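You operate a simulated robot arm through the tools that you are given. There is no shell and no other tool. Be economical: measure what you need, move in short steps, check, and stop when the job is done.

Carry out the task below with a simulated robot arm. There is one attempt and no reset: what you move stays moved.

Task
Wash the purple lens in the bath for 3 min.
Fine: basket down, lid on; wait till the display says DONE; leave it in.
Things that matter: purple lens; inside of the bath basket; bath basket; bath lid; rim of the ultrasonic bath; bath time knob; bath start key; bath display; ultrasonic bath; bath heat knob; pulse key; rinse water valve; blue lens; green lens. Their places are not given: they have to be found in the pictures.

The check looks at the end state, three seconds after you hand in, the way a careful person would. Anything else that was tipped, shoved, dropped, spilled or broken makes it a failure. A push-on lid holds only when it is set on centred and level and pressed home; a screw cap is set on level and turned clockwise until tight.

Robot
A 7-joint arm with a two-finger parallel gripper, fixed in place. Base frame: the origin is at the foot of the arm, x ahead of it, y to its left, z up; the work surface is at about z = 3. Units: mm, degrees, N and s.
With the tool pointing down near the work surface it reaches from about 240 to 620 mm from the base axis. Its first joint turns from -66.0 to 66.0 degrees. Payload 2.6 kg.
The TCP is the grasp point between the finger pads, 30 mm short of the fingertips. In the tool frame z runs along the fingers and y along their closing line. The gripper opens to 94 mm. The fingers are 28 mm wide and 10 mm thick; the gripper's body (50 by 96 mm) begins 55 mm behind the TCP.
Orientation is that of the tool frame in the base frame, as a unit quaternion [x, y, z, w]. With the fingers straight down and closing along the base's y, the tool's x points along the base's -x, its y along +y and its z along -z.

Tools
- The arm moves only by the tool nudge_tool. Its argument "moves" is a list of rows, each a list of 6 numbers: the shift along the tool's x, y, z in mm, then the turn, a rotation vector about the tool's x, y, z in degrees. In form: [[x, y, z, wx, wy, wz], ...]. A call has 1 to 20 rows; each row shifts and turns the commanded pose from where the row before left it, along the tool's axes as they then stand. "gripper" is the finger opening in mm, from 0 to 94, set as the call begins (left out, the last holds). Rows are played at 5 a second. More than 50 mm and 8.6 degrees between two rows, or a gripper value outside its range, and nothing of the call is played. Where a pose cannot be reached the arm comes as near as it can. A force on the tool above 40 N (or 10 N above the force at the start of the call, whichever is more), or a blocked arm, ends the call early, and 0.2 s more pass. Each finger travels about 72 mm/s and halts on what it meets, pressing with about 32 N; the grip force reading is that of the motor and also rises with nothing between the fingers. The clock runs only during rows and for 0.2 s after the last one: add rows that do not move to give the fingers time. It gives the time, the measured TCP pose, the force on the tool (base axes), the opening and the grip force at its end, in the units of the frame above (readings bear some noise), and new pictures: "pictures" is both (left out), scene, wrist or none.
- Cameras (640 x 400 px; columns grow to the right, rows downward): "scene" is fixed at [47, 448.9, 556.3]; the picture's right is [-0.61, -0.79, 0.00], its down [-0.52, 0.40, -0.76] and it looks along [0.60, -0.46, -0.65] (base axes); focal length 227 px, centre (320, 200). "wrist" rides on the gripper at [-37, 0, -58] in the tool frame; the picture's right is [0.00, -1.00, 0.00], its down [0.97, 0.00, -0.24] and it looks along [0.24, 0.00, 0.97] (tool axes); focal length 218 px, centre (320, 200).
- pixel_to_xyz(camera, pixels): for up to 12 pixels [column, row] of the newest picture of that camera ("zoom" is the newest enlarged one), the place [x, y, z] in the base frame of the surface seen there, good to about 2 mm. No time passes.
- zoom(camera, box): a new picture of the part [left, top, right, bottom] of that camera's present view, enlarged. No time passes.
- job_done(): hands the job in; it is judged then, once.

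Work in short steps. Measure before you move; look again where a grasp or a placing could have gone wrong, and mend it. You have 80 turns and 150 pictures in all, those below and enlarged ones among them. Open the gripper and draw the arm clear of the work before you hand the job in, unless the task says otherwise; then end with one line.

The tools are called after "Call:" as a command line: name --pt "numbers of a row" for each row, then --argument value for the rest, lists and objects as JSON in quotes. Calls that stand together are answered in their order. nudge_tool: Moves the arm, as the interface text tells. Its arguments: {"type":"object","properties":{"moves":{"type":"array","items":{"type":"array","items":{"type":"number"}}},"gripper":{"type":"number"},"pictures":{"type":"string","enum":["both","scene","wrist","none"]}},"required":["moves"]} The other tools are called the same way: pixel_to_xyz (camera, pixels) gives the place of the surface under pixels of a picture; zoom (camera, box) takes an enlarged picture of a part of a camera's view; job_done () hands the job in.

At the start:

```text
time_s: 0.0
eef_pos: [382.2, 11.2, 374.2]
tool_rot: [0.001, 1.0, -0.001, 0.001]
wrist_force: [0.4, 0.2, -0.7]
gripper_width: 94.2
grip_force: 0.2
```

scene: 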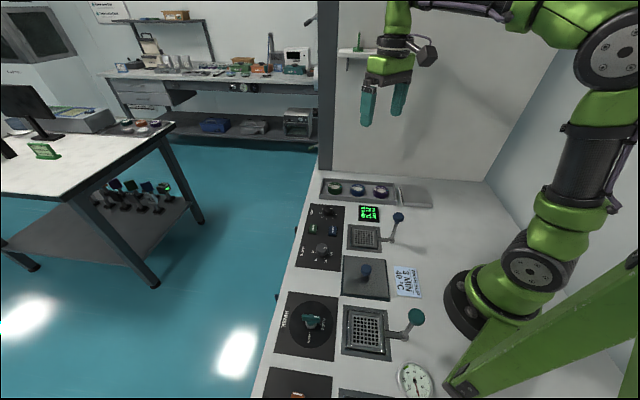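
wrist: 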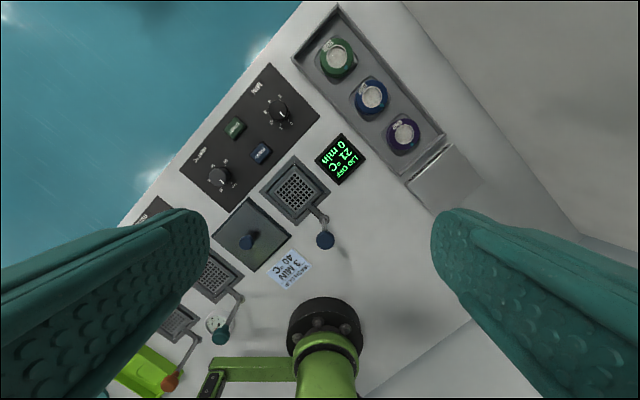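

The scene shows a tray of lenses (about 355,190), control panel (320,240), basket (365,238) with blue-knob handle, lid (365,275), and a second bath further near. I enlarge both views to identify things.

Call:
zoom --camera "scene" --box '[280, 170, 440, 300]'

Call:
zoom --camera "wrist" --box '[170, 60, 350, 290]'

Call:
zoom --camera "wrist" --box '[290, 10, 490, 210]'

Call:
zoom --camera "scene" --box '[240, 280, 480, 400]'

Call:
pixel_to_xyz --camera "wrist" --pixels '[[403, 134], [370, 97], [337, 58], [296, 190], [325, 240], [250, 240], [219, 175], [277, 112], [236, 128], [262, 153], [340, 158], [290, 270]]'

```text
3.08 times, centred on (360, 235) of scene
```

zoom: 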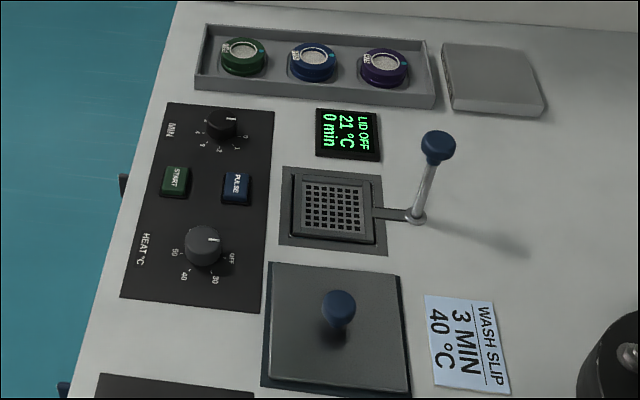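

```text
1.74 times, centred on (260, 175) of wrist
```

zoom: 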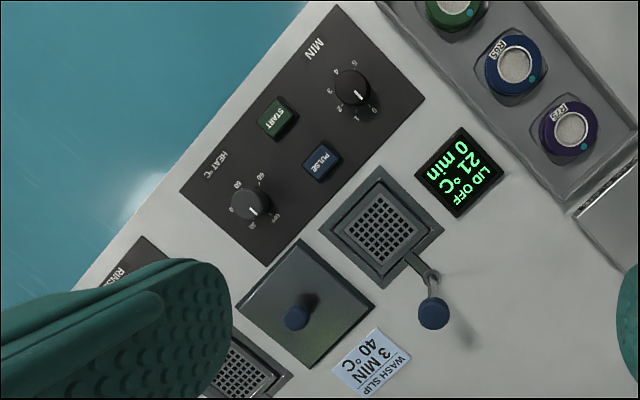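

```text
2.00 times, centred on (390, 110) of wrist
```

zoom: 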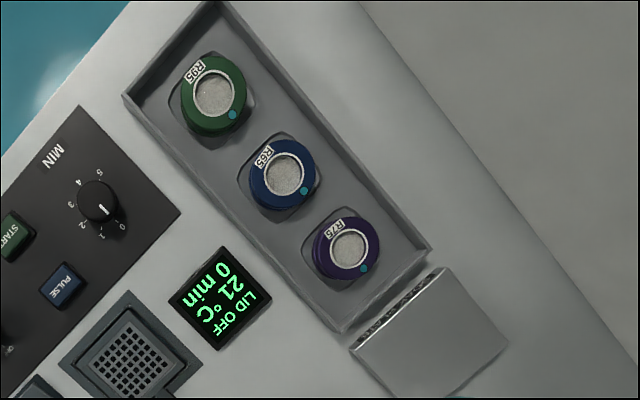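

```text
2.67 times, centred on (360, 340) of scene
```

zoom: 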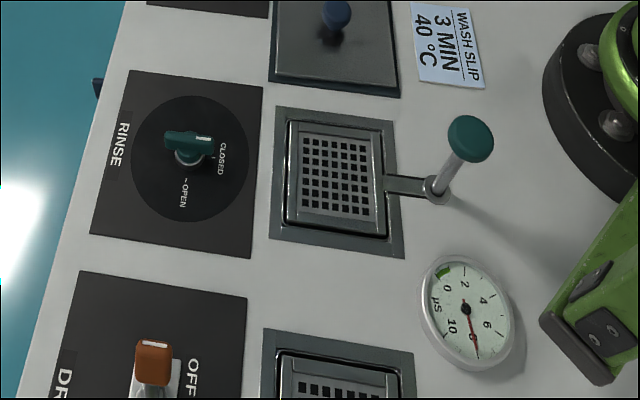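

```text
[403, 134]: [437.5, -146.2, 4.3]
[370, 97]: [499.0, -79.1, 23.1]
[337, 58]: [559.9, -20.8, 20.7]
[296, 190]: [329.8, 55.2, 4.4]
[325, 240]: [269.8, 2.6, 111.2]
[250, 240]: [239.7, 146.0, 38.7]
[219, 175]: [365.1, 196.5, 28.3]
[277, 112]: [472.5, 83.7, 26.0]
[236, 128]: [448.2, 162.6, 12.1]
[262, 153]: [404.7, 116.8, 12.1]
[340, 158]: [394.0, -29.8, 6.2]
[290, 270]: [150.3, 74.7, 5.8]
```

The time knob is near (473,84), heat knob (365,196), purple lens near (438,-140), everything laid out at 45°. I move above the lens tray to view it closely.

Call:
nudge_tool --pt "-9 -30 32 0 0 0" --pt "-9 -30 32 0 0 0" --pt "-9 -30 32 0 0 0" --pt "-9 -30 32 0 0 0" --pt "0 0 0 0 0 0"

Call:
zoom --camera "wrist" --box '[120, 0, 520, 300]'

```text
time_s: 1.2
eef_pos: [418.5, -110.2, 245.5]
tool_rot: [-0.001, 1.0, 0.001, 0.0]
wrist_force: [-0.1, -0.2, 0.0]
gripper_width: 94.1
grip_force: 0.1
```

scene: 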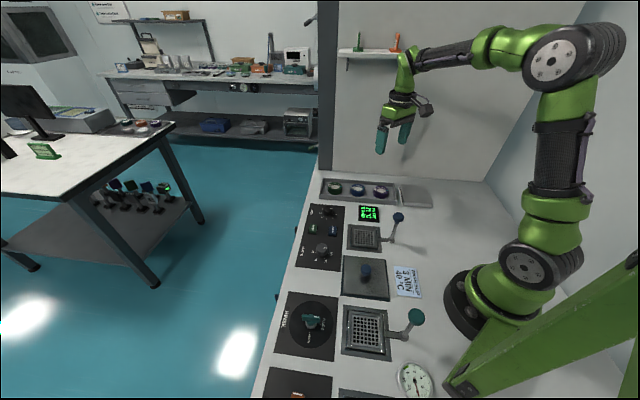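
wrist: 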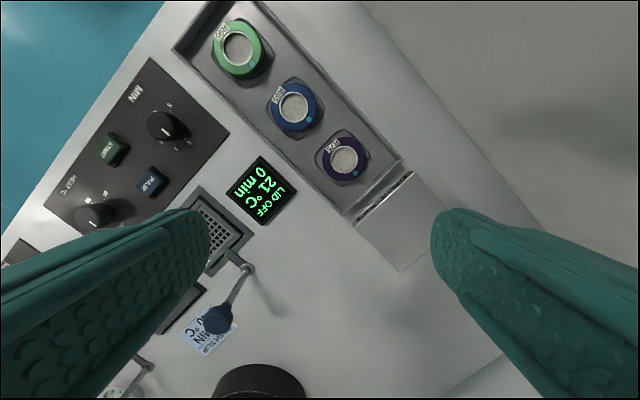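

```text
1.33 times, centred on (320, 150) of wrist
```

zoom: 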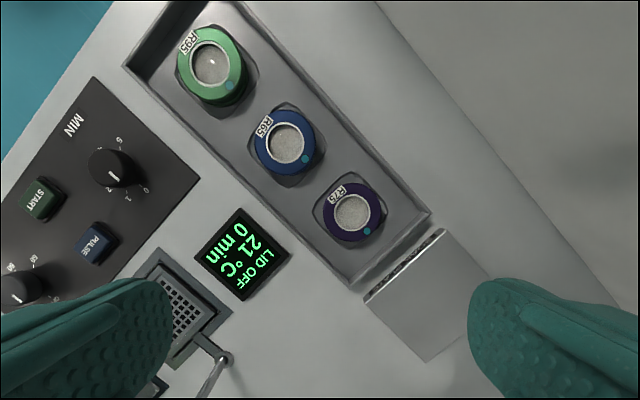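

Purple lens ring is centred at about (344,159) in the wrist view. I measure its edges, the tray walls and the neighbouring items.

Call:
pixel_to_xyz --camera "wrist" --pixels '[[323, 165], [364, 165], [345, 180], [355, 143], [344, 159], [371, 148], [320, 178], [393, 160], [352, 212], [400, 176], [312, 110], [304, 192]]'

Call:
pixel_to_xyz --camera "wrist" --pixels '[[280, 105], [385, 225], [409, 175], [402, 160], [345, 215], [290, 140]]'

Call:
zoom --camera "wrist" --box '[260, 60, 440, 240]'

Call:
zoom --camera "scene" --box '[310, 165, 440, 225]'

```text
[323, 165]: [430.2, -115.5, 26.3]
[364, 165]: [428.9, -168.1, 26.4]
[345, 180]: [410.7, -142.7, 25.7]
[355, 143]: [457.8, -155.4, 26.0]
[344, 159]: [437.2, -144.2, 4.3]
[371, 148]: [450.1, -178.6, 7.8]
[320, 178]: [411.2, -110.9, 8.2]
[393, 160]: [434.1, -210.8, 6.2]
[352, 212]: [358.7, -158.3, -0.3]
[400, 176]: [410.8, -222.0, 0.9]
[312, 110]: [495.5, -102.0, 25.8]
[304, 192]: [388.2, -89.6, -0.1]
```

```text
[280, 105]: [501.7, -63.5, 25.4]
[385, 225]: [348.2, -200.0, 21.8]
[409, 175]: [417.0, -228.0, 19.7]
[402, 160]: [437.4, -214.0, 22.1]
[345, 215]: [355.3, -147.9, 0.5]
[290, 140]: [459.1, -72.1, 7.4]
```

```text
2.22 times, centred on (350, 150) of wrist
```

zoom: 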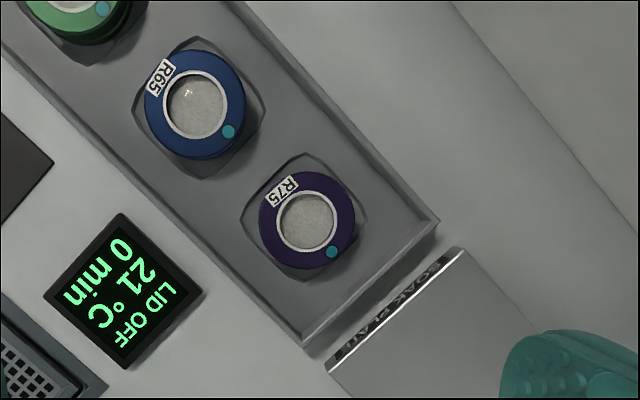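

```text
4.92 times, centred on (375, 195) of scene
```

zoom: 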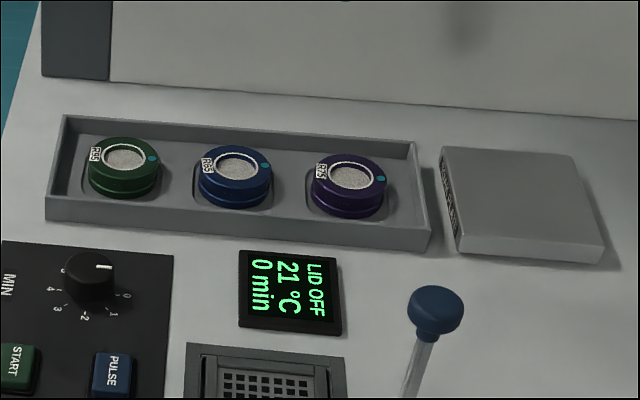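

Purple lens: ring about 55 mm across, centre about (437,-141), top z≈26. Now I look at the basket from above.

Call:
nudge_tool --pt "15 41 5 0 0 0" --pt "15 41 5 0 0 0" --pt "15 41 5 0 0 0" --pt "15 41 5 0 0 0" --pt "0 0 0 0 0 0" --pictures "wrist"

Call:
zoom --camera "wrist" --box '[200, 80, 440, 320]'

Call:
zoom --camera "scene" --box '[330, 200, 420, 260]'

```text
time_s: 2.4
eef_pos: [358.7, 53.5, 227.2]
tool_rot: [0.0, 1.0, 0.0, 0.0]
wrist_force: [-0.1, -0.5, 0.1]
gripper_width: 93.7
grip_force: 0.1
```

wrist: 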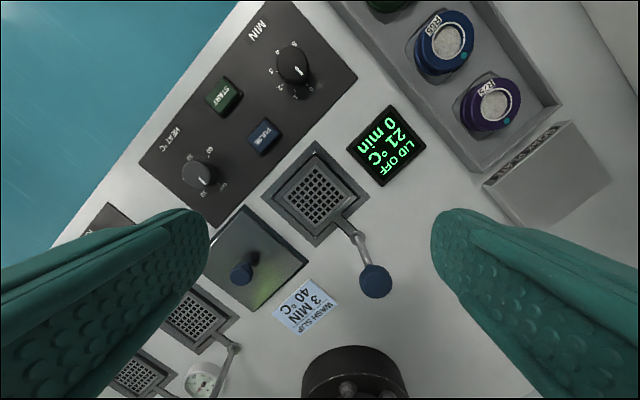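

```text
1.67 times, centred on (320, 200) of wrist
```

zoom: 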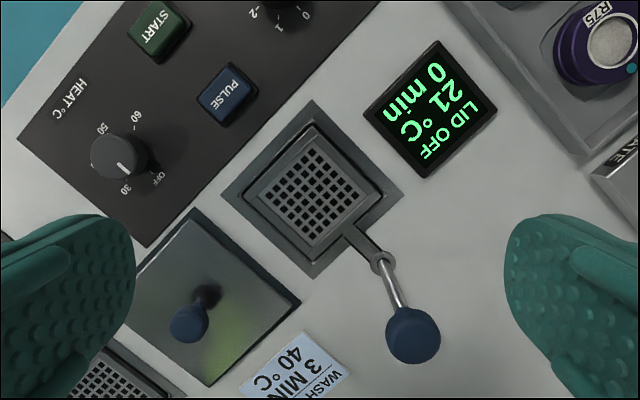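

```text
6.67 times, centred on (375, 230) of scene
```

zoom: 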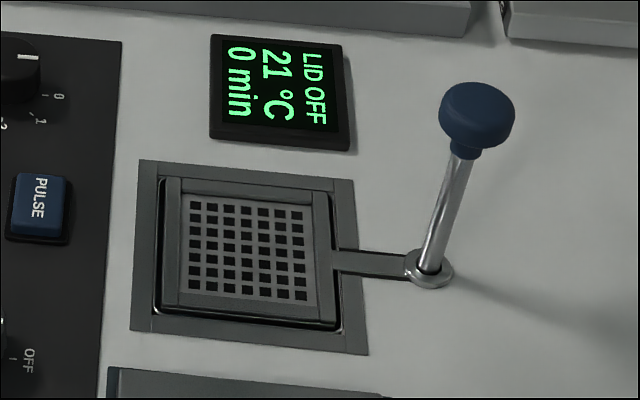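

Basket appears raised with a push-down handle. I measure the basket, handle, rim and lid, and enlarge the knobs.

Call:
pixel_to_xyz --camera "wrist" --pixels '[[313, 190], [311, 156], [357, 191], [319, 233], [273, 193], [313, 172], [341, 192], [311, 222], [292, 193], [375, 281], [352, 237], [347, 195]]'

Call:
pixel_to_xyz --camera "wrist" --pixels '[[314, 139], [368, 192], [317, 246], [262, 196], [241, 273], [244, 207], [308, 262], [240, 310], [255, 230], [285, 265], [230, 225], [343, 170]]'

Call:
zoom --camera "wrist" --box '[150, 120, 250, 220]'

Call:
zoom --camera "wrist" --box '[240, 20, 340, 120]'

Call:
zoom --camera "wrist" --box '[250, 130, 400, 300]'

```text
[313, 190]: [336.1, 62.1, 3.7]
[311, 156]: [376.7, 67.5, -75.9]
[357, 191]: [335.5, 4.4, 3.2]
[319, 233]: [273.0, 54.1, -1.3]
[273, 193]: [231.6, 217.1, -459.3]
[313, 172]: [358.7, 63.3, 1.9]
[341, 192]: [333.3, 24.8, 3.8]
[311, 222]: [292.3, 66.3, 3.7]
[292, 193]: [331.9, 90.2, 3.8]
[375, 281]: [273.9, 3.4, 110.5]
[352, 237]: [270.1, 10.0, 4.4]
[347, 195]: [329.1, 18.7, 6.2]
```

```text
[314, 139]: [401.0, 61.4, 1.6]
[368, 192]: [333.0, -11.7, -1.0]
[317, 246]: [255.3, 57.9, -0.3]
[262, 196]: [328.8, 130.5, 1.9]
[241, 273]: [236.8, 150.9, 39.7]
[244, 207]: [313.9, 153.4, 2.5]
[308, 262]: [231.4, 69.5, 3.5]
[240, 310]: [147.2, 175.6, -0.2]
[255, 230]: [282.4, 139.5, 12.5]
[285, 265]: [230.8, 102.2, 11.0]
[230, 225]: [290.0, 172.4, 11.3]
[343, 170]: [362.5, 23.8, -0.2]
```

```text
4.00 times, centred on (200, 170) of wrist
```

zoom: 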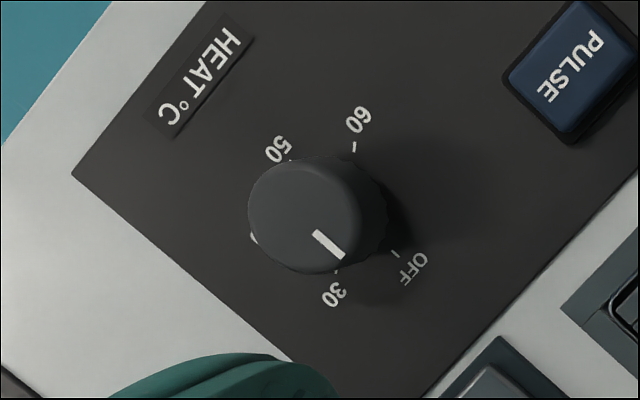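

```text
4.00 times, centred on (290, 70) of wrist
```

zoom: 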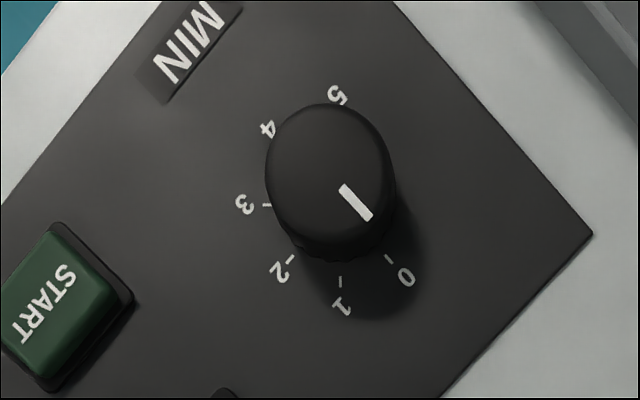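

```text
2.35 times, centred on (325, 215) of wrist
```

zoom: 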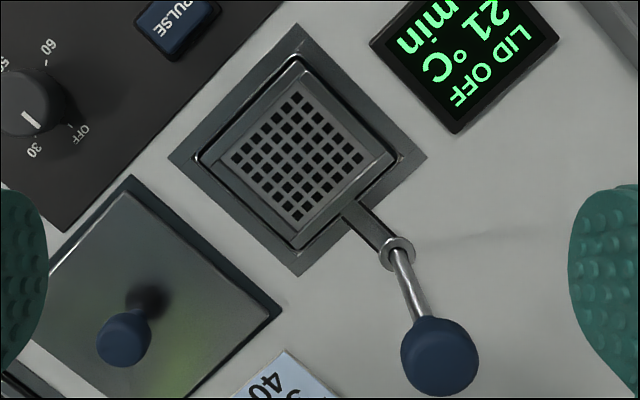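

The basket mesh floor is at z≈4 (raised), centre about (328,60); handle knob at (272,3,110); lid knob at (237,151,40). Timer points at 0. I turn the tool 45° to align with the tray and go above the purple lens.

Call:
nudge_tool --pt "0 0 0 0 0 -7.5" --pt "0 0 0 0 0 -7.5" --pt "0 0 0 0 0 -7.5" --pt "0 0 0 0 0 -7.5" --pt "0 0 0 0 0 -7.5" --pt "0 0 0 0 0 -7.5" --pt "20.5 -48.2 20 0 0 0" --pt "20.5 -48.2 25 0 0 0" --pt "20.5 -48.2 30 0 0 0" --pt "20.5 -48.2 32 0 0 0" --pt "0 0 0 0 0 0" --pt "0 0 0 0 0 0"

Call:
zoom --camera "wrist" --box '[160, 50, 480, 350]'

```text
refused: row 7 steps farther than a row can; nothing moved
```

```text
1.33 times, centred on (320, 200) of wrist
```

zoom: 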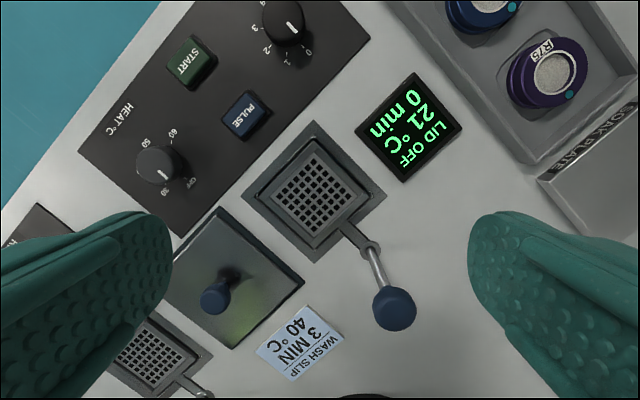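

Row norm exceeded 50 mm, so I split the same motion into six smaller shifts.

Call:
nudge_tool --pt "0 0 0 0 0 -7.5" --pt "0 0 0 0 0 -7.5" --pt "0 0 0 0 0 -7.5" --pt "0 0 0 0 0 -7.5" --pt "0 0 0 0 0 -7.5" --pt "0 0 0 0 0 -7.5" --pt "13.7 -32.1 10 0 0 0" --pt "13.7 -32.1 15 0 0 0" --pt "13.7 -32.1 20 0 0 0" --pt "13.7 -32.1 20 0 0 0" --pt "13.7 -32.1 20 0 0 0" --pt "13.7 -32.1 22 0 0 0" --pt "0 0 0 0 0 0" --pt "0 0 0 0 0 0" --pictures "wrist"

Call:
pixel_to_xyz --camera "wrist" --pixels '[[320, 200], [270, 200], [370, 200], [320, 160], [320, 240]]'

```text
time_s: 5.4
eef_pos: [436.4, -142.3, 119.3]
tool_rot: [-0.382, 0.924, 0.0, 0.0]
wrist_force: [-0.2, 0.1, 0.0]
gripper_width: 93.9
grip_force: 0.1
```

wrist: 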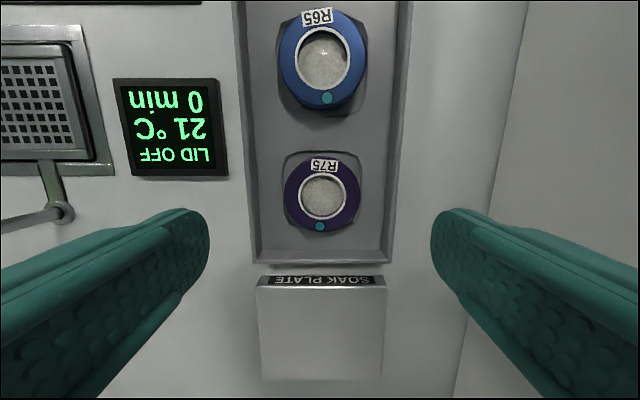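

```text
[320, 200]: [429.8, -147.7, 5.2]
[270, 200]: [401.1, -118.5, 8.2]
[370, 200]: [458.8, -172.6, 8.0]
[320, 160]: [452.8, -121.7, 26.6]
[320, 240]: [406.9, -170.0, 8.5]
```

Lens centre is at pixel (323,192), which is (-5.5,-2.2) in the tool frame; inner tray walls are about ±50 mm away. I narrow the gripper to 66 and descend partway to verify.

Call:
nudge_tool --pt "-5.5 -2.2 0 0 0 0" --pt "0 0 15 0 0 0" --pt "0 0 20 0 0 0" --pt "0 0 10 0 0 0" --pt "0 0 0 0 0 0" --pt "0 0 0 0 0 0" --gripper 68

Call:
zoom --camera "scene" --box '[310, 140, 440, 220]'

```text
time_s: 6.8
eef_pos: [442.8, -138.9, 73.4]
tool_rot: [-0.383, 0.924, 0.001, 0.0]
wrist_force: [0.8, -0.1, -0.1]
gripper_width: 67.9
grip_force: 0.0
```

scene: 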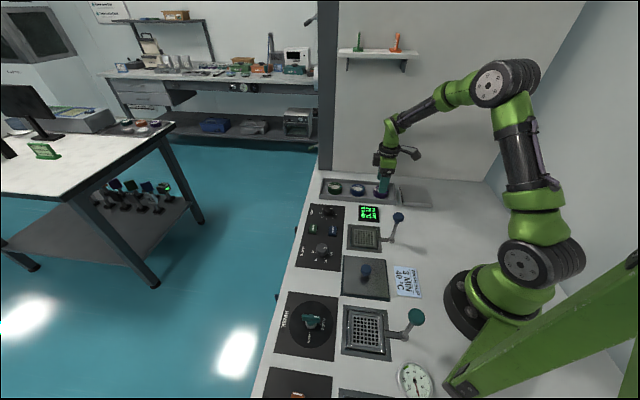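
wrist: 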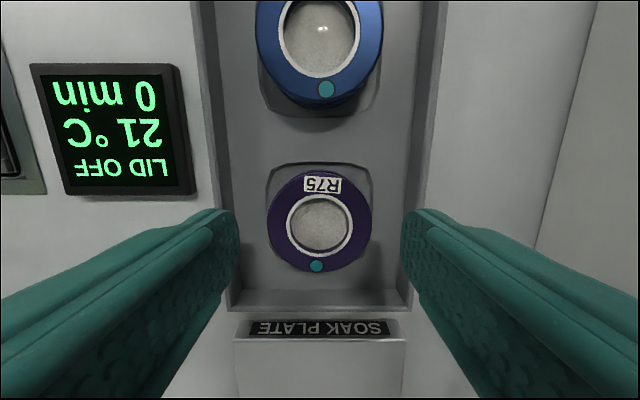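

```text
4.92 times, centred on (375, 180) of scene
```

zoom: 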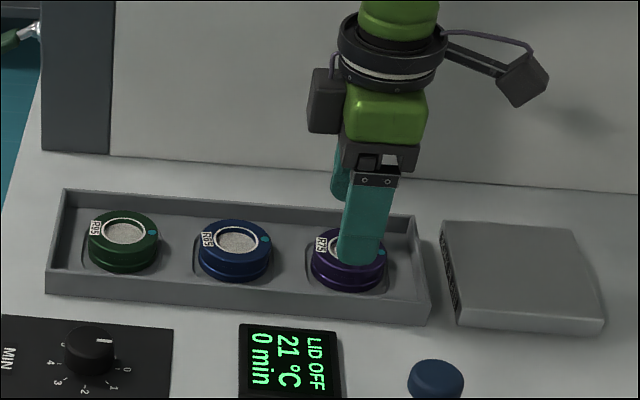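

Lens is centred at (320,222) between the fingers with clearance on both sides; I descend 29 mm and close.

Call:
nudge_tool --pt "0 0 15 0 0 0" --pt "0 0 14.4 0 0 0" --pt "0 0 0 0 0 0" --pictures "none"

Call:
nudge_tool --pt "0 0 0 0 0 0" --pt "0 0 0 0 0 0" --pt "0 0 0 0 0 0" --gripper 40

```text
time_s: 7.6
eef_pos: [441.8, -138.3, 44.9]
tool_rot: [-0.383, 0.924, 0.0, -0.001]
wrist_force: [0.4, 0.8, -0.6]
gripper_width: 67.9
grip_force: 0.1
```

```text
time_s: 8.4
eef_pos: [441.5, -137.9, 45.3]
tool_rot: [-0.383, 0.924, 0.0, 0.0]
wrist_force: [-0.1, -0.1, -0.7]
gripper_width: 53.4
grip_force: 31.8
```

scene: 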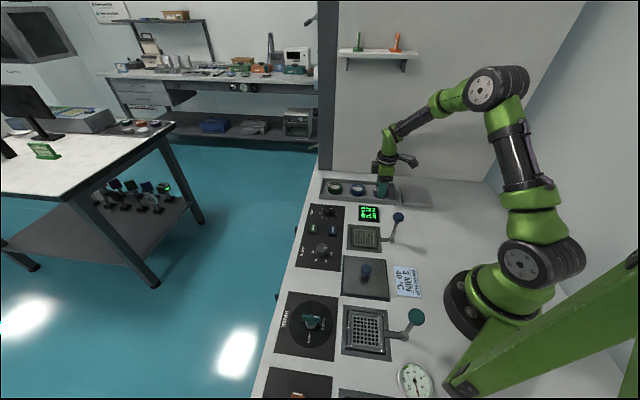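
wrist: 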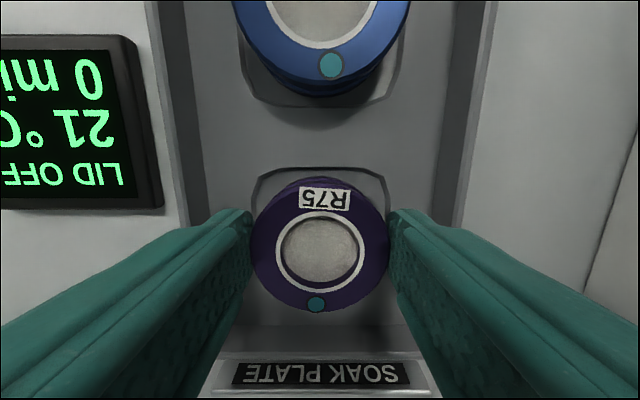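

Gripped at 53.4 mm. I lift and carry it above the basket at z≈120.

Call:
nudge_tool --pt "0 0 -10 0 0 0" --pt "0 0 -25 0 0 0" --pt "0 0 -30 0 0 0" --pt "0 0 -10 0 0 0" --pt "-10.25 36.4 0 0 0 0" --pt "-10.25 36.4 0 0 0 0" --pt "-10.25 36.4 0 0 0 0" --pt "-10.25 36.4 0 0 0 0" --pt "-10.25 36.4 0 0 0 0" --pt "-10.25 36.4 0 0 0 0" --pt "0 0 0 0 0 0" --pt "0 0 0 0 0 0"

Call:
zoom --camera "wrist" --box '[160, 0, 480, 400]'

```text
time_s: 11.0
eef_pos: [330.5, 60.7, 118.9]
tool_rot: [-0.383, 0.924, 0.0, -0.001]
wrist_force: [0.2, 0.2, -0.2]
gripper_width: 53.7
grip_force: 31.9
```

scene: 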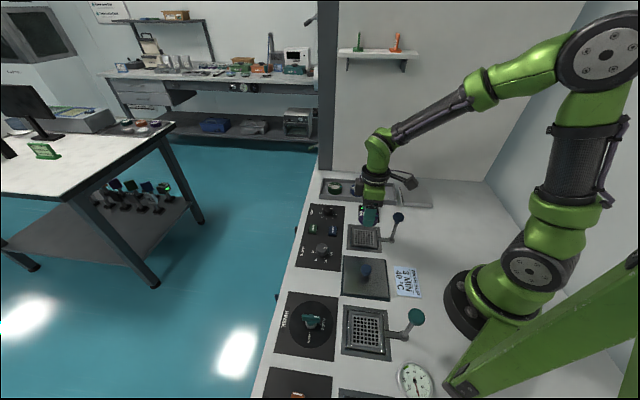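
wrist: 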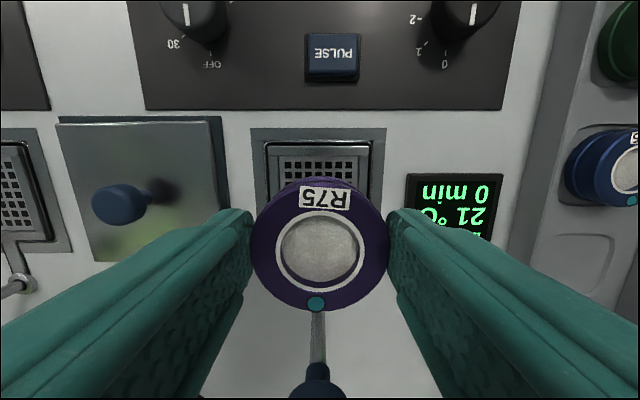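

```text
1.00 times, centred on (320, 200) of wrist
```

zoom: 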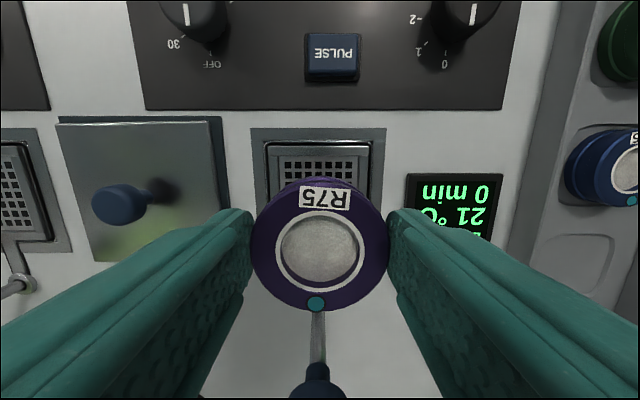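

The basket is centred on my estimate (330.5,61.2), and the tool is within 1 mm. I check basket wall height before descending.

Call:
pixel_to_xyz --camera "wrist" --pixels '[[318, 145], [318, 149], [318, 153], [268, 160], [272, 165], [276, 170], [365, 160], [361, 165], [320, 170], [369, 165]]'

Call:
zoom --camera "wrist" --box '[240, 110, 400, 210]'

```text
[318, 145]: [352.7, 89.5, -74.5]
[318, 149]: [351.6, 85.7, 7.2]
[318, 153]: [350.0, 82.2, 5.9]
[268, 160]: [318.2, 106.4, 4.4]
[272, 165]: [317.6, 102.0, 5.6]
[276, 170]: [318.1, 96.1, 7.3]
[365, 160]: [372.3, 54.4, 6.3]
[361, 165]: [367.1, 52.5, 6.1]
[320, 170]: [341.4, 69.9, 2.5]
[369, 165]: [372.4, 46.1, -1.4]
```

```text
4.00 times, centred on (320, 160) of wrist
```

zoom: 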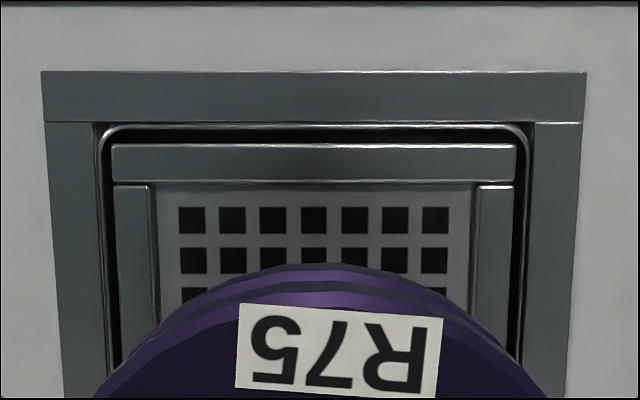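

Basket walls are only ~4 mm high (z≈7, floor ≈3), inner width ~66 mm. I shift 1 mm and descend to just above the floor.

Call:
nudge_tool --pt "0 1 15 0 0 0" --pt "0 0 20 0 0 0" --pt "0 0 20 0 0 0" --pt "0 0 13 0 0 0" --pt "0 0 4 0 0 0" --pt "0 0 0 0 0 0"

Call:
zoom --camera "scene" --box '[320, 190, 420, 260]'

```text
time_s: 12.4
eef_pos: [328.9, 60.8, 47.4]
tool_rot: [-0.383, 0.924, -0.001, 0.001]
wrist_force: [0.2, -0.1, -0.1]
gripper_width: 53.7
grip_force: 32.6
```

scene: 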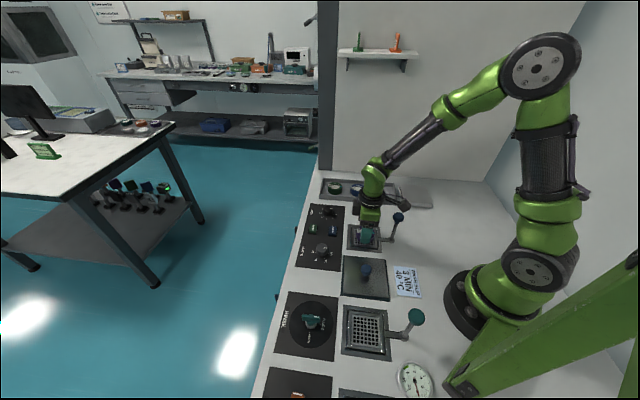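
wrist: 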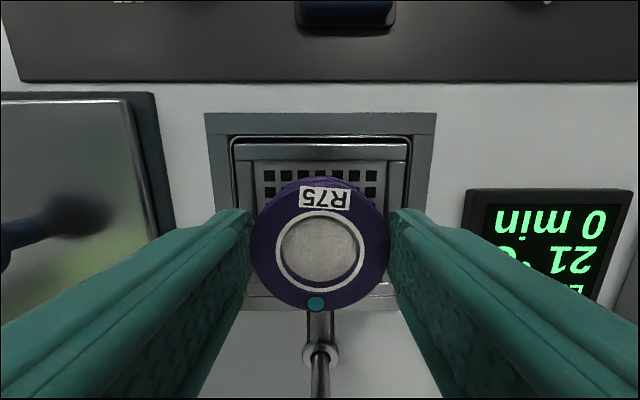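

```text
5.71 times, centred on (370, 225) of scene
```

zoom: 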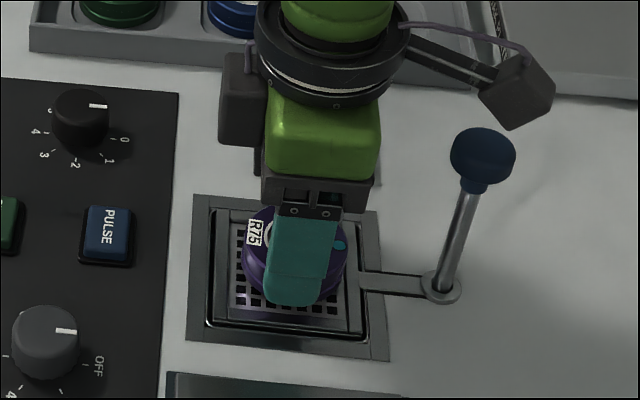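

Lens looks centred over the basket mesh. I lower the last few mm slowly.

Call:
nudge_tool --pt "0 0 1 0 0 0" --pt "0 0 1 0 0 0" --pt "0 0 1 0 0 0" --pt "0 0 0 0 0 0" --pictures "none"

```text
time_s: 13.4
eef_pos: [329.3, 60.4, 45.7]
tool_rot: [-0.383, 0.924, 0.0, 0.0]
wrist_force: [0.4, 0.8, -1.6]
gripper_width: 53.5
grip_force: 32.2
```

Possibly just touching; one more small step to check.

Call:
nudge_tool --pt "0 0 1 0 0 0" --pt "0 0 0 0 0 0" --pictures "wrist"

```text
time_s: 14.0
eef_pos: [328.9, 60.7, 43.1]
tool_rot: [-0.383, 0.924, 0.001, 0.0]
wrist_force: [-0.1, -0.2, -0.7]
gripper_width: 53.5
grip_force: 32.7
```

wrist: 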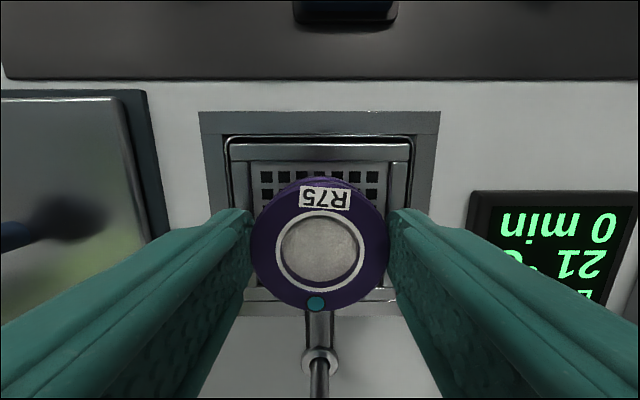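

No clear contact yet at z=43; I go down in three more 0.7 mm steps.

Call:
nudge_tool --pt "0 0 0.7 0 0 0" --pt "0 0 0.7 0 0 0" --pt "0 0 0.7 0 0 0" --pt "0 0 0 0 0 0" --pictures "wrist"

Call:
zoom --camera "scene" --box '[340, 210, 400, 255]'

```text
time_s: 15.0
eef_pos: [330.2, 60.2, 42.1]
tool_rot: [-0.383, 0.924, -0.001, 0.0]
wrist_force: [-0.8, -0.3, 0.9]
gripper_width: 53.6
grip_force: 32.1
```

wrist: 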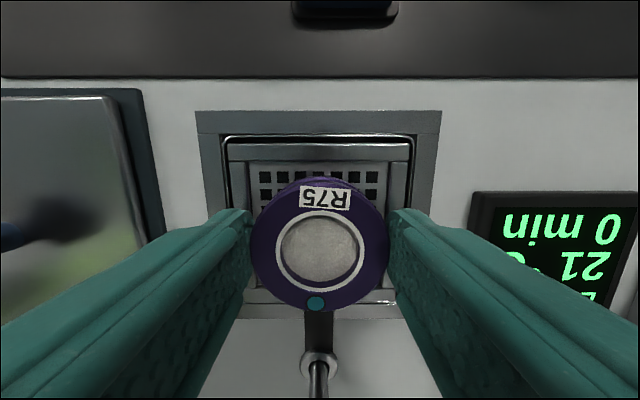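

```text
8.89 times, centred on (370, 232) of scene
```

zoom: 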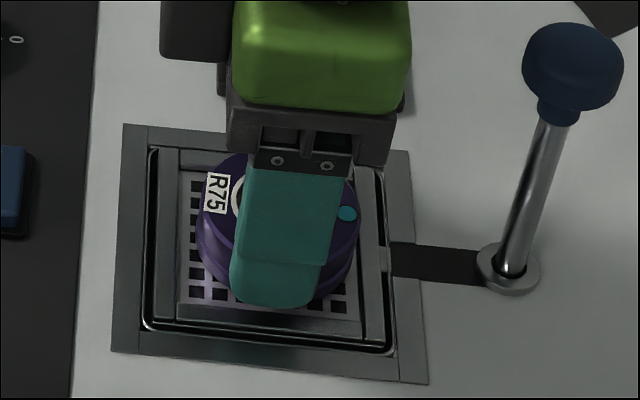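

The lens is on or at the floor (basket bar seems to have just dipped). I release by opening moderately, then look.

Call:
nudge_tool --pt "0 0 0 0 0 0" --pt "0 0 0 0 0 0" --gripper 66 --pictures "none"

Call:
nudge_tool --pt "0 0 -15 0 0 0" --pt "0 0 -20 0 0 0" --pt "0 0 -25 0 0 0" --pt "0 0 -25 0 0 0" --pt "0 0 0 0 0 0" --pt "0 0 0 0 0 0"

Call:
zoom --camera "scene" --box '[340, 205, 410, 255]'

Call:
zoom --camera "wrist" --box '[240, 110, 400, 310]'

```text
time_s: 15.6
eef_pos: [329.3, 60.4, 41.4]
tool_rot: [-0.383, 0.924, 0.0, 0.0]
wrist_force: [0.4, 0.6, -0.2]
gripper_width: 65.8
grip_force: 0.2
```

```text
time_s: 17.0
eef_pos: [330.6, 61.4, 127.4]
tool_rot: [-0.383, 0.924, 0.0, 0.0]
wrist_force: [0.0, 0.0, -0.5]
gripper_width: 66.1
grip_force: 0.1
```

scene: 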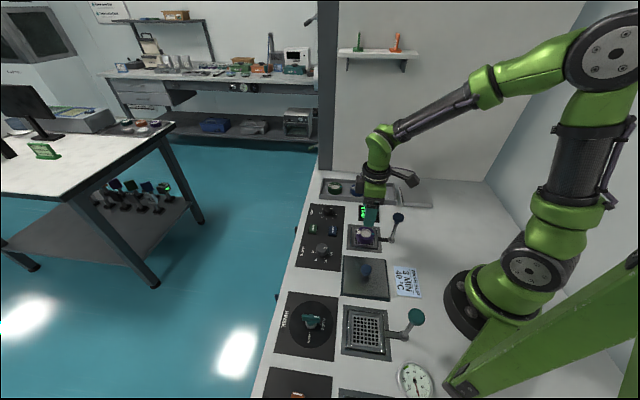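
wrist: 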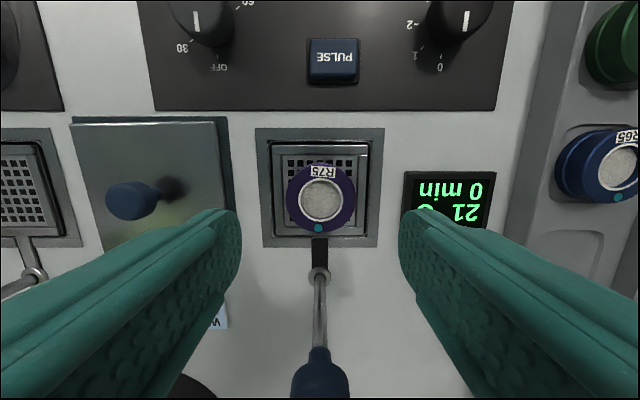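

```text
8.00 times, centred on (375, 230) of scene
```

zoom: 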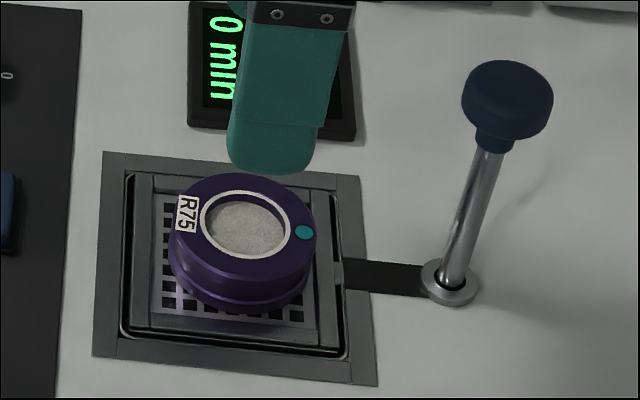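

```text
2.00 times, centred on (320, 210) of wrist
```

zoom: 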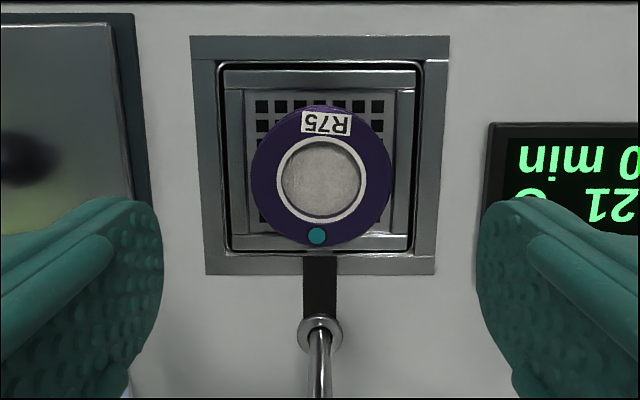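

Lens sits flat in the basket. The handle post is 81 mm along tool x, at about (273,4), knob top about z=112. I rise, close the fingers, and move over the knob.

Call:
nudge_tool --pt "0 0 -20 0 0 0" --pt "0 0 -20 0 0 0" --pt "27 0 0 0 0 0" --pt "27 0 0 0 0 0" --pt "27 0 0 0 0 0" --pt "0 0 0 0 0 0" --pt "0 0 0 0 0 0" --gripper 0

Call:
zoom --camera "scene" --box '[340, 165, 460, 255]'

```text
time_s: 18.6
eef_pos: [273.2, 2.5, 166.8]
tool_rot: [-0.382, 0.924, -0.001, 0.0]
wrist_force: [1.1, -0.7, -0.8]
gripper_width: 0.0
grip_force: 32.2
```

scene: 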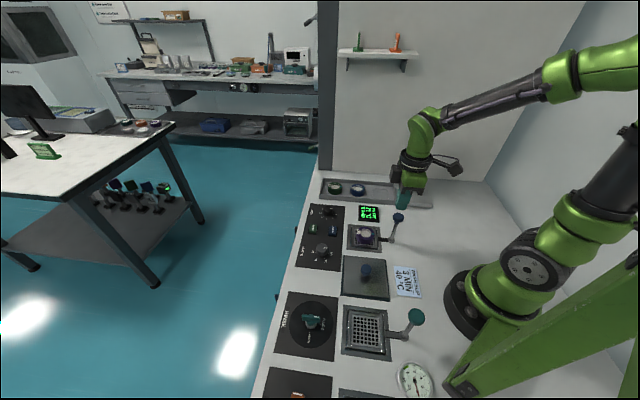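
wrist: 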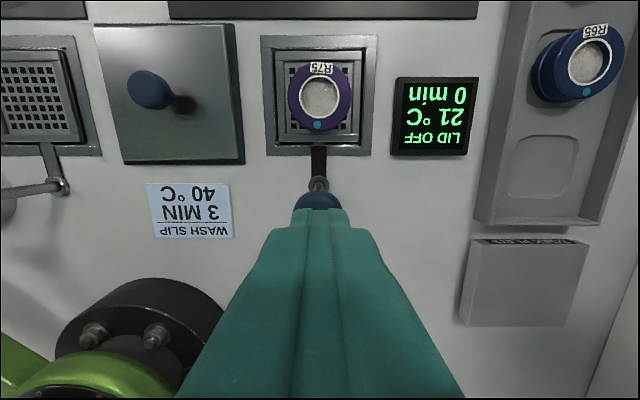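

```text
4.44 times, centred on (400, 210) of scene
```

zoom: 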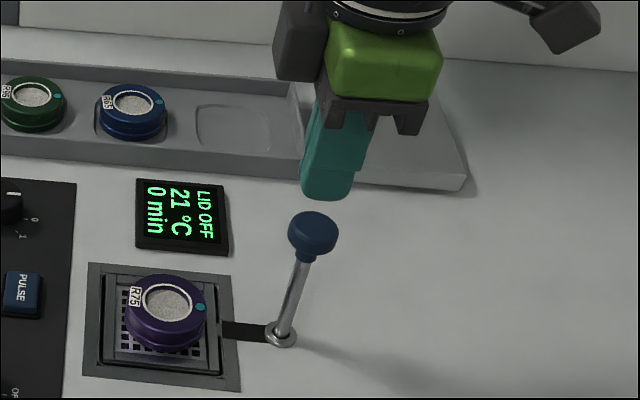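

Fingertips are over the knob. I push down about 60 mm in small rows and watch the force.

Call:
nudge_tool --pt "0 0 12 0 0 0" --pt "0 0 8 0 0 0" --pt "0 0 5 0 0 0" --pt "0 0 5 0 0 0" --pt "0 0 5 0 0 0" --pt "0 0 5 0 0 0" --pt "0 0 5 0 0 0" --pt "0 0 5 0 0 0" --pt "0 0 5 0 0 0" --pt "0 0 5 0 0 0" --pt "0 0 0 0 0 0"

Call:
zoom --camera "scene" --box '[340, 165, 460, 255]'

```text
time_s: 21.0
eef_pos: [271.9, 3.2, 106.2]
tool_rot: [-0.383, 0.924, 0.0, 0.0]
wrist_force: [-0.1, 0.9, 0.3]
gripper_width: 0.0
grip_force: 31.6
```

scene: 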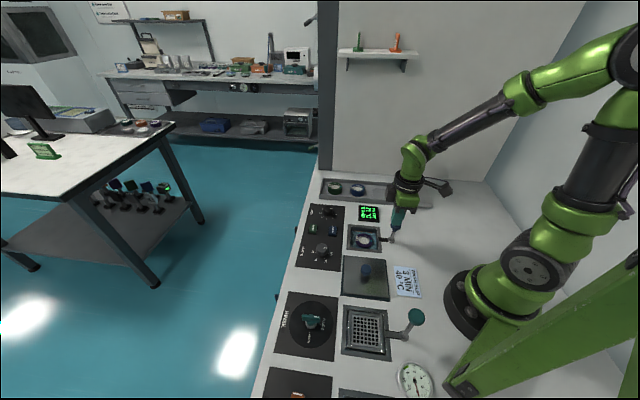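
wrist: 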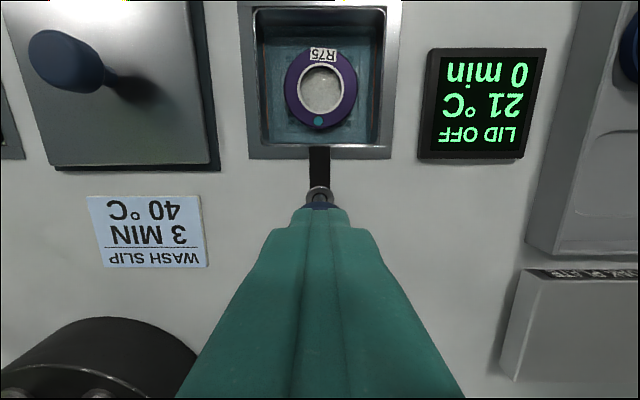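

```text
4.44 times, centred on (400, 210) of scene
```

zoom: 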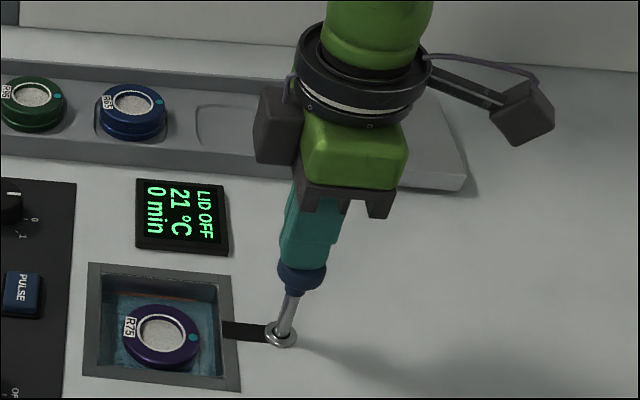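

The basket is sinking with the handle. I keep pushing to the stop.

Call:
nudge_tool --pt "0 0 5 0 0 0" --pt "0 0 5 0 0 0" --pt "0 0 5 0 0 0" --pt "0 0 4 0 0 0" --pt "0 0 4 0 0 0" --pt "0 0 3 0 0 0" --pt "0 0 3 0 0 0" --pt "0 0 3 0 0 0" --pt "0 0 3 0 0 0" --pt "0 0 3 0 0 0"

Call:
zoom --camera "scene" --box '[340, 165, 460, 255]'

```text
time_s: 22.6
eef_pos: [273.3, 3.8, 79.4]
tool_rot: [-0.382, 0.924, 0.0, 0.001]
wrist_force: [-2.0, -1.6, 4.2]
gripper_width: 0.1
grip_force: 31.9
stopped in row 8: the force on the tool passed its limit (the readings are from after the stop); the commanded pose is now the measured one
```

scene: 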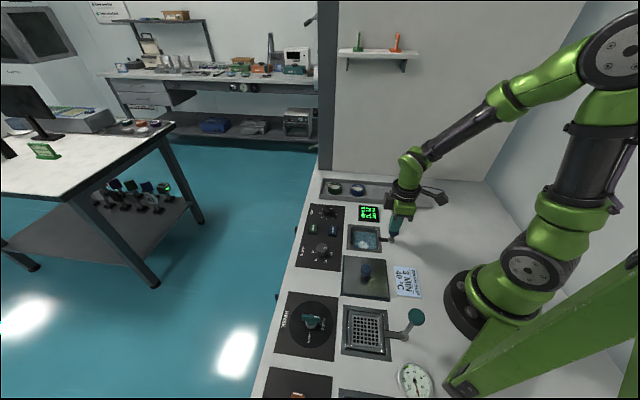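
wrist: 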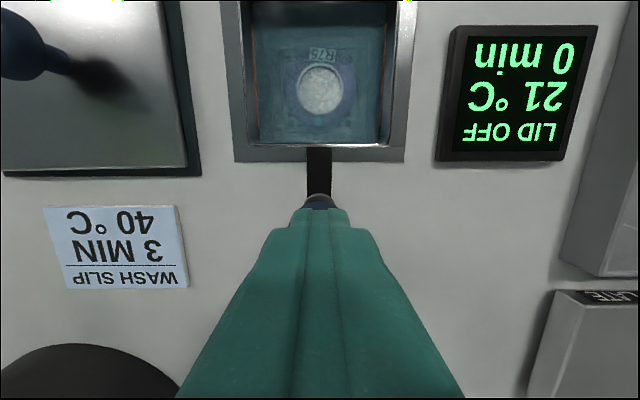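

```text
4.44 times, centred on (400, 210) of scene
```

zoom: 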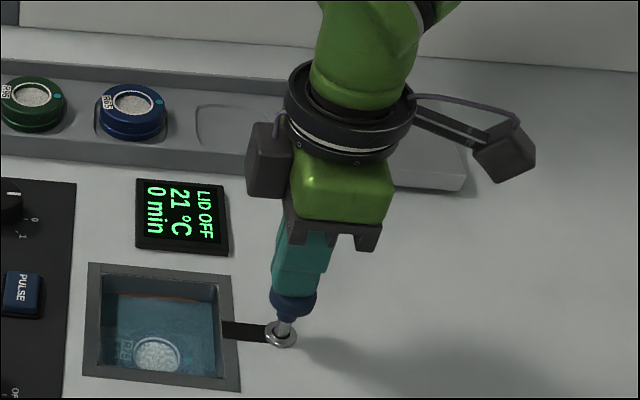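

The handle bottomed out. I withdraw upward, moving over the lid for a look, and check that the basket stays down.

Call:
nudge_tool --pt "0 0 -20 0 0 0" --pt "0 0 -30 0 0 0" --pt "0 0 -25 0 0 0" --pt "-15 26 0 0 0 0" --pt "-15 26 0 0 0 0" --pt "-15 26 0 0 0 0" --pt "-15 26 0 0 0 0" --pt "-18 25 0 0 0 0" --pt "0 0 0 0 0 0" --pt "0 0 0 0 0 0" --gripper 60

Call:
zoom --camera "scene" --box '[330, 200, 420, 300]'

```text
time_s: 24.8
eef_pos: [236.9, 151.0, 154.3]
tool_rot: [-0.382, 0.924, 0.0, 0.0]
wrist_force: [-0.1, 0.3, 0.2]
gripper_width: 59.8
grip_force: 0.2
```

scene: 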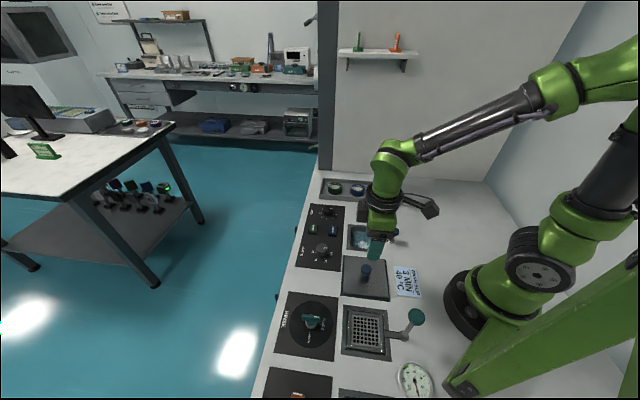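
wrist: 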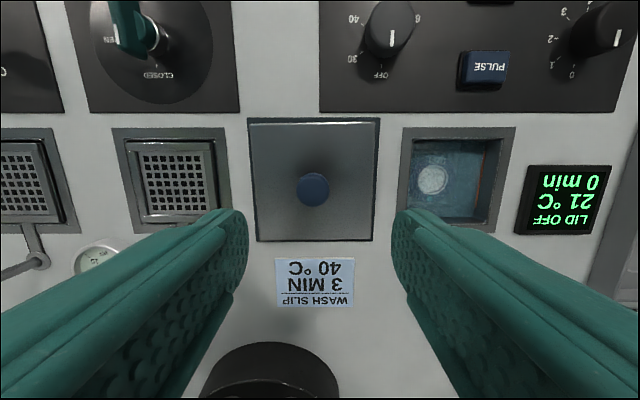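

```text
4.00 times, centred on (375, 250) of scene
```

zoom: 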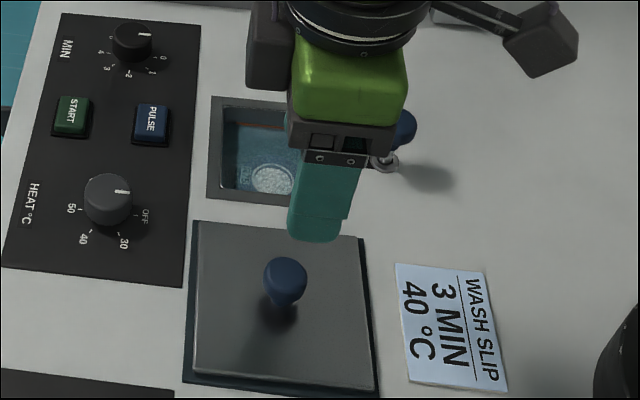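

Basket stays down. Lid is square with the tool, its knob at tool offset (-2.7,+5.6), knob ~26 mm wide, top z≈40. I descend around the knob.

Call:
nudge_tool --pt "-2.7 5.6 0 0 0 0" --pt "0 0 25 0 0 0" --pt "0 0 25 0 0 0" --pt "0 0 20 0 0 0" --pt "0 0 0 0 0 0" --pt "0 0 0 0 0 0"

Call:
zoom --camera "scene" --box '[330, 200, 420, 300]'

```text
time_s: 26.2
eef_pos: [234.3, 155.5, 85.0]
tool_rot: [-0.382, 0.924, 0.0, -0.001]
wrist_force: [-0.4, -0.3, -0.3]
gripper_width: 59.8
grip_force: 0.0
```

scene: 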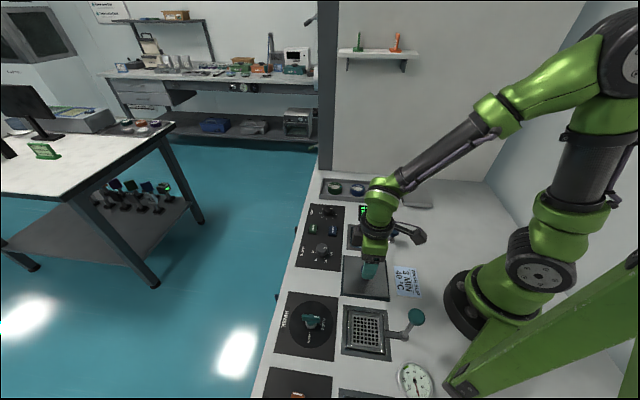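
wrist: 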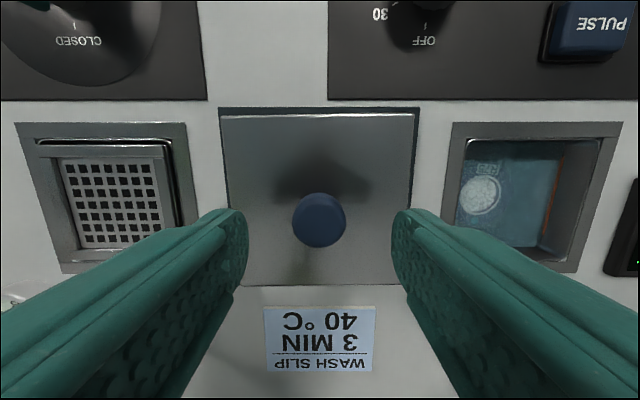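

```text
4.00 times, centred on (375, 250) of scene
```

zoom: 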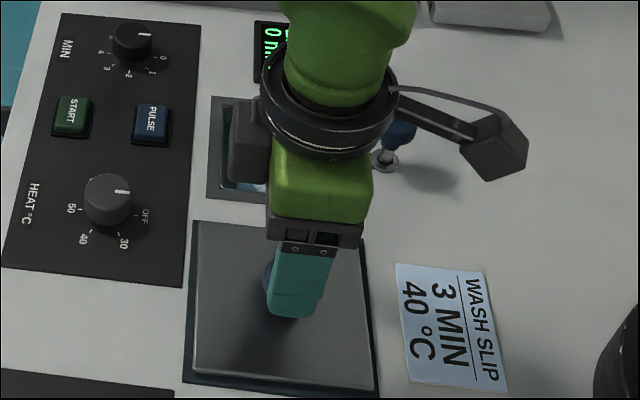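

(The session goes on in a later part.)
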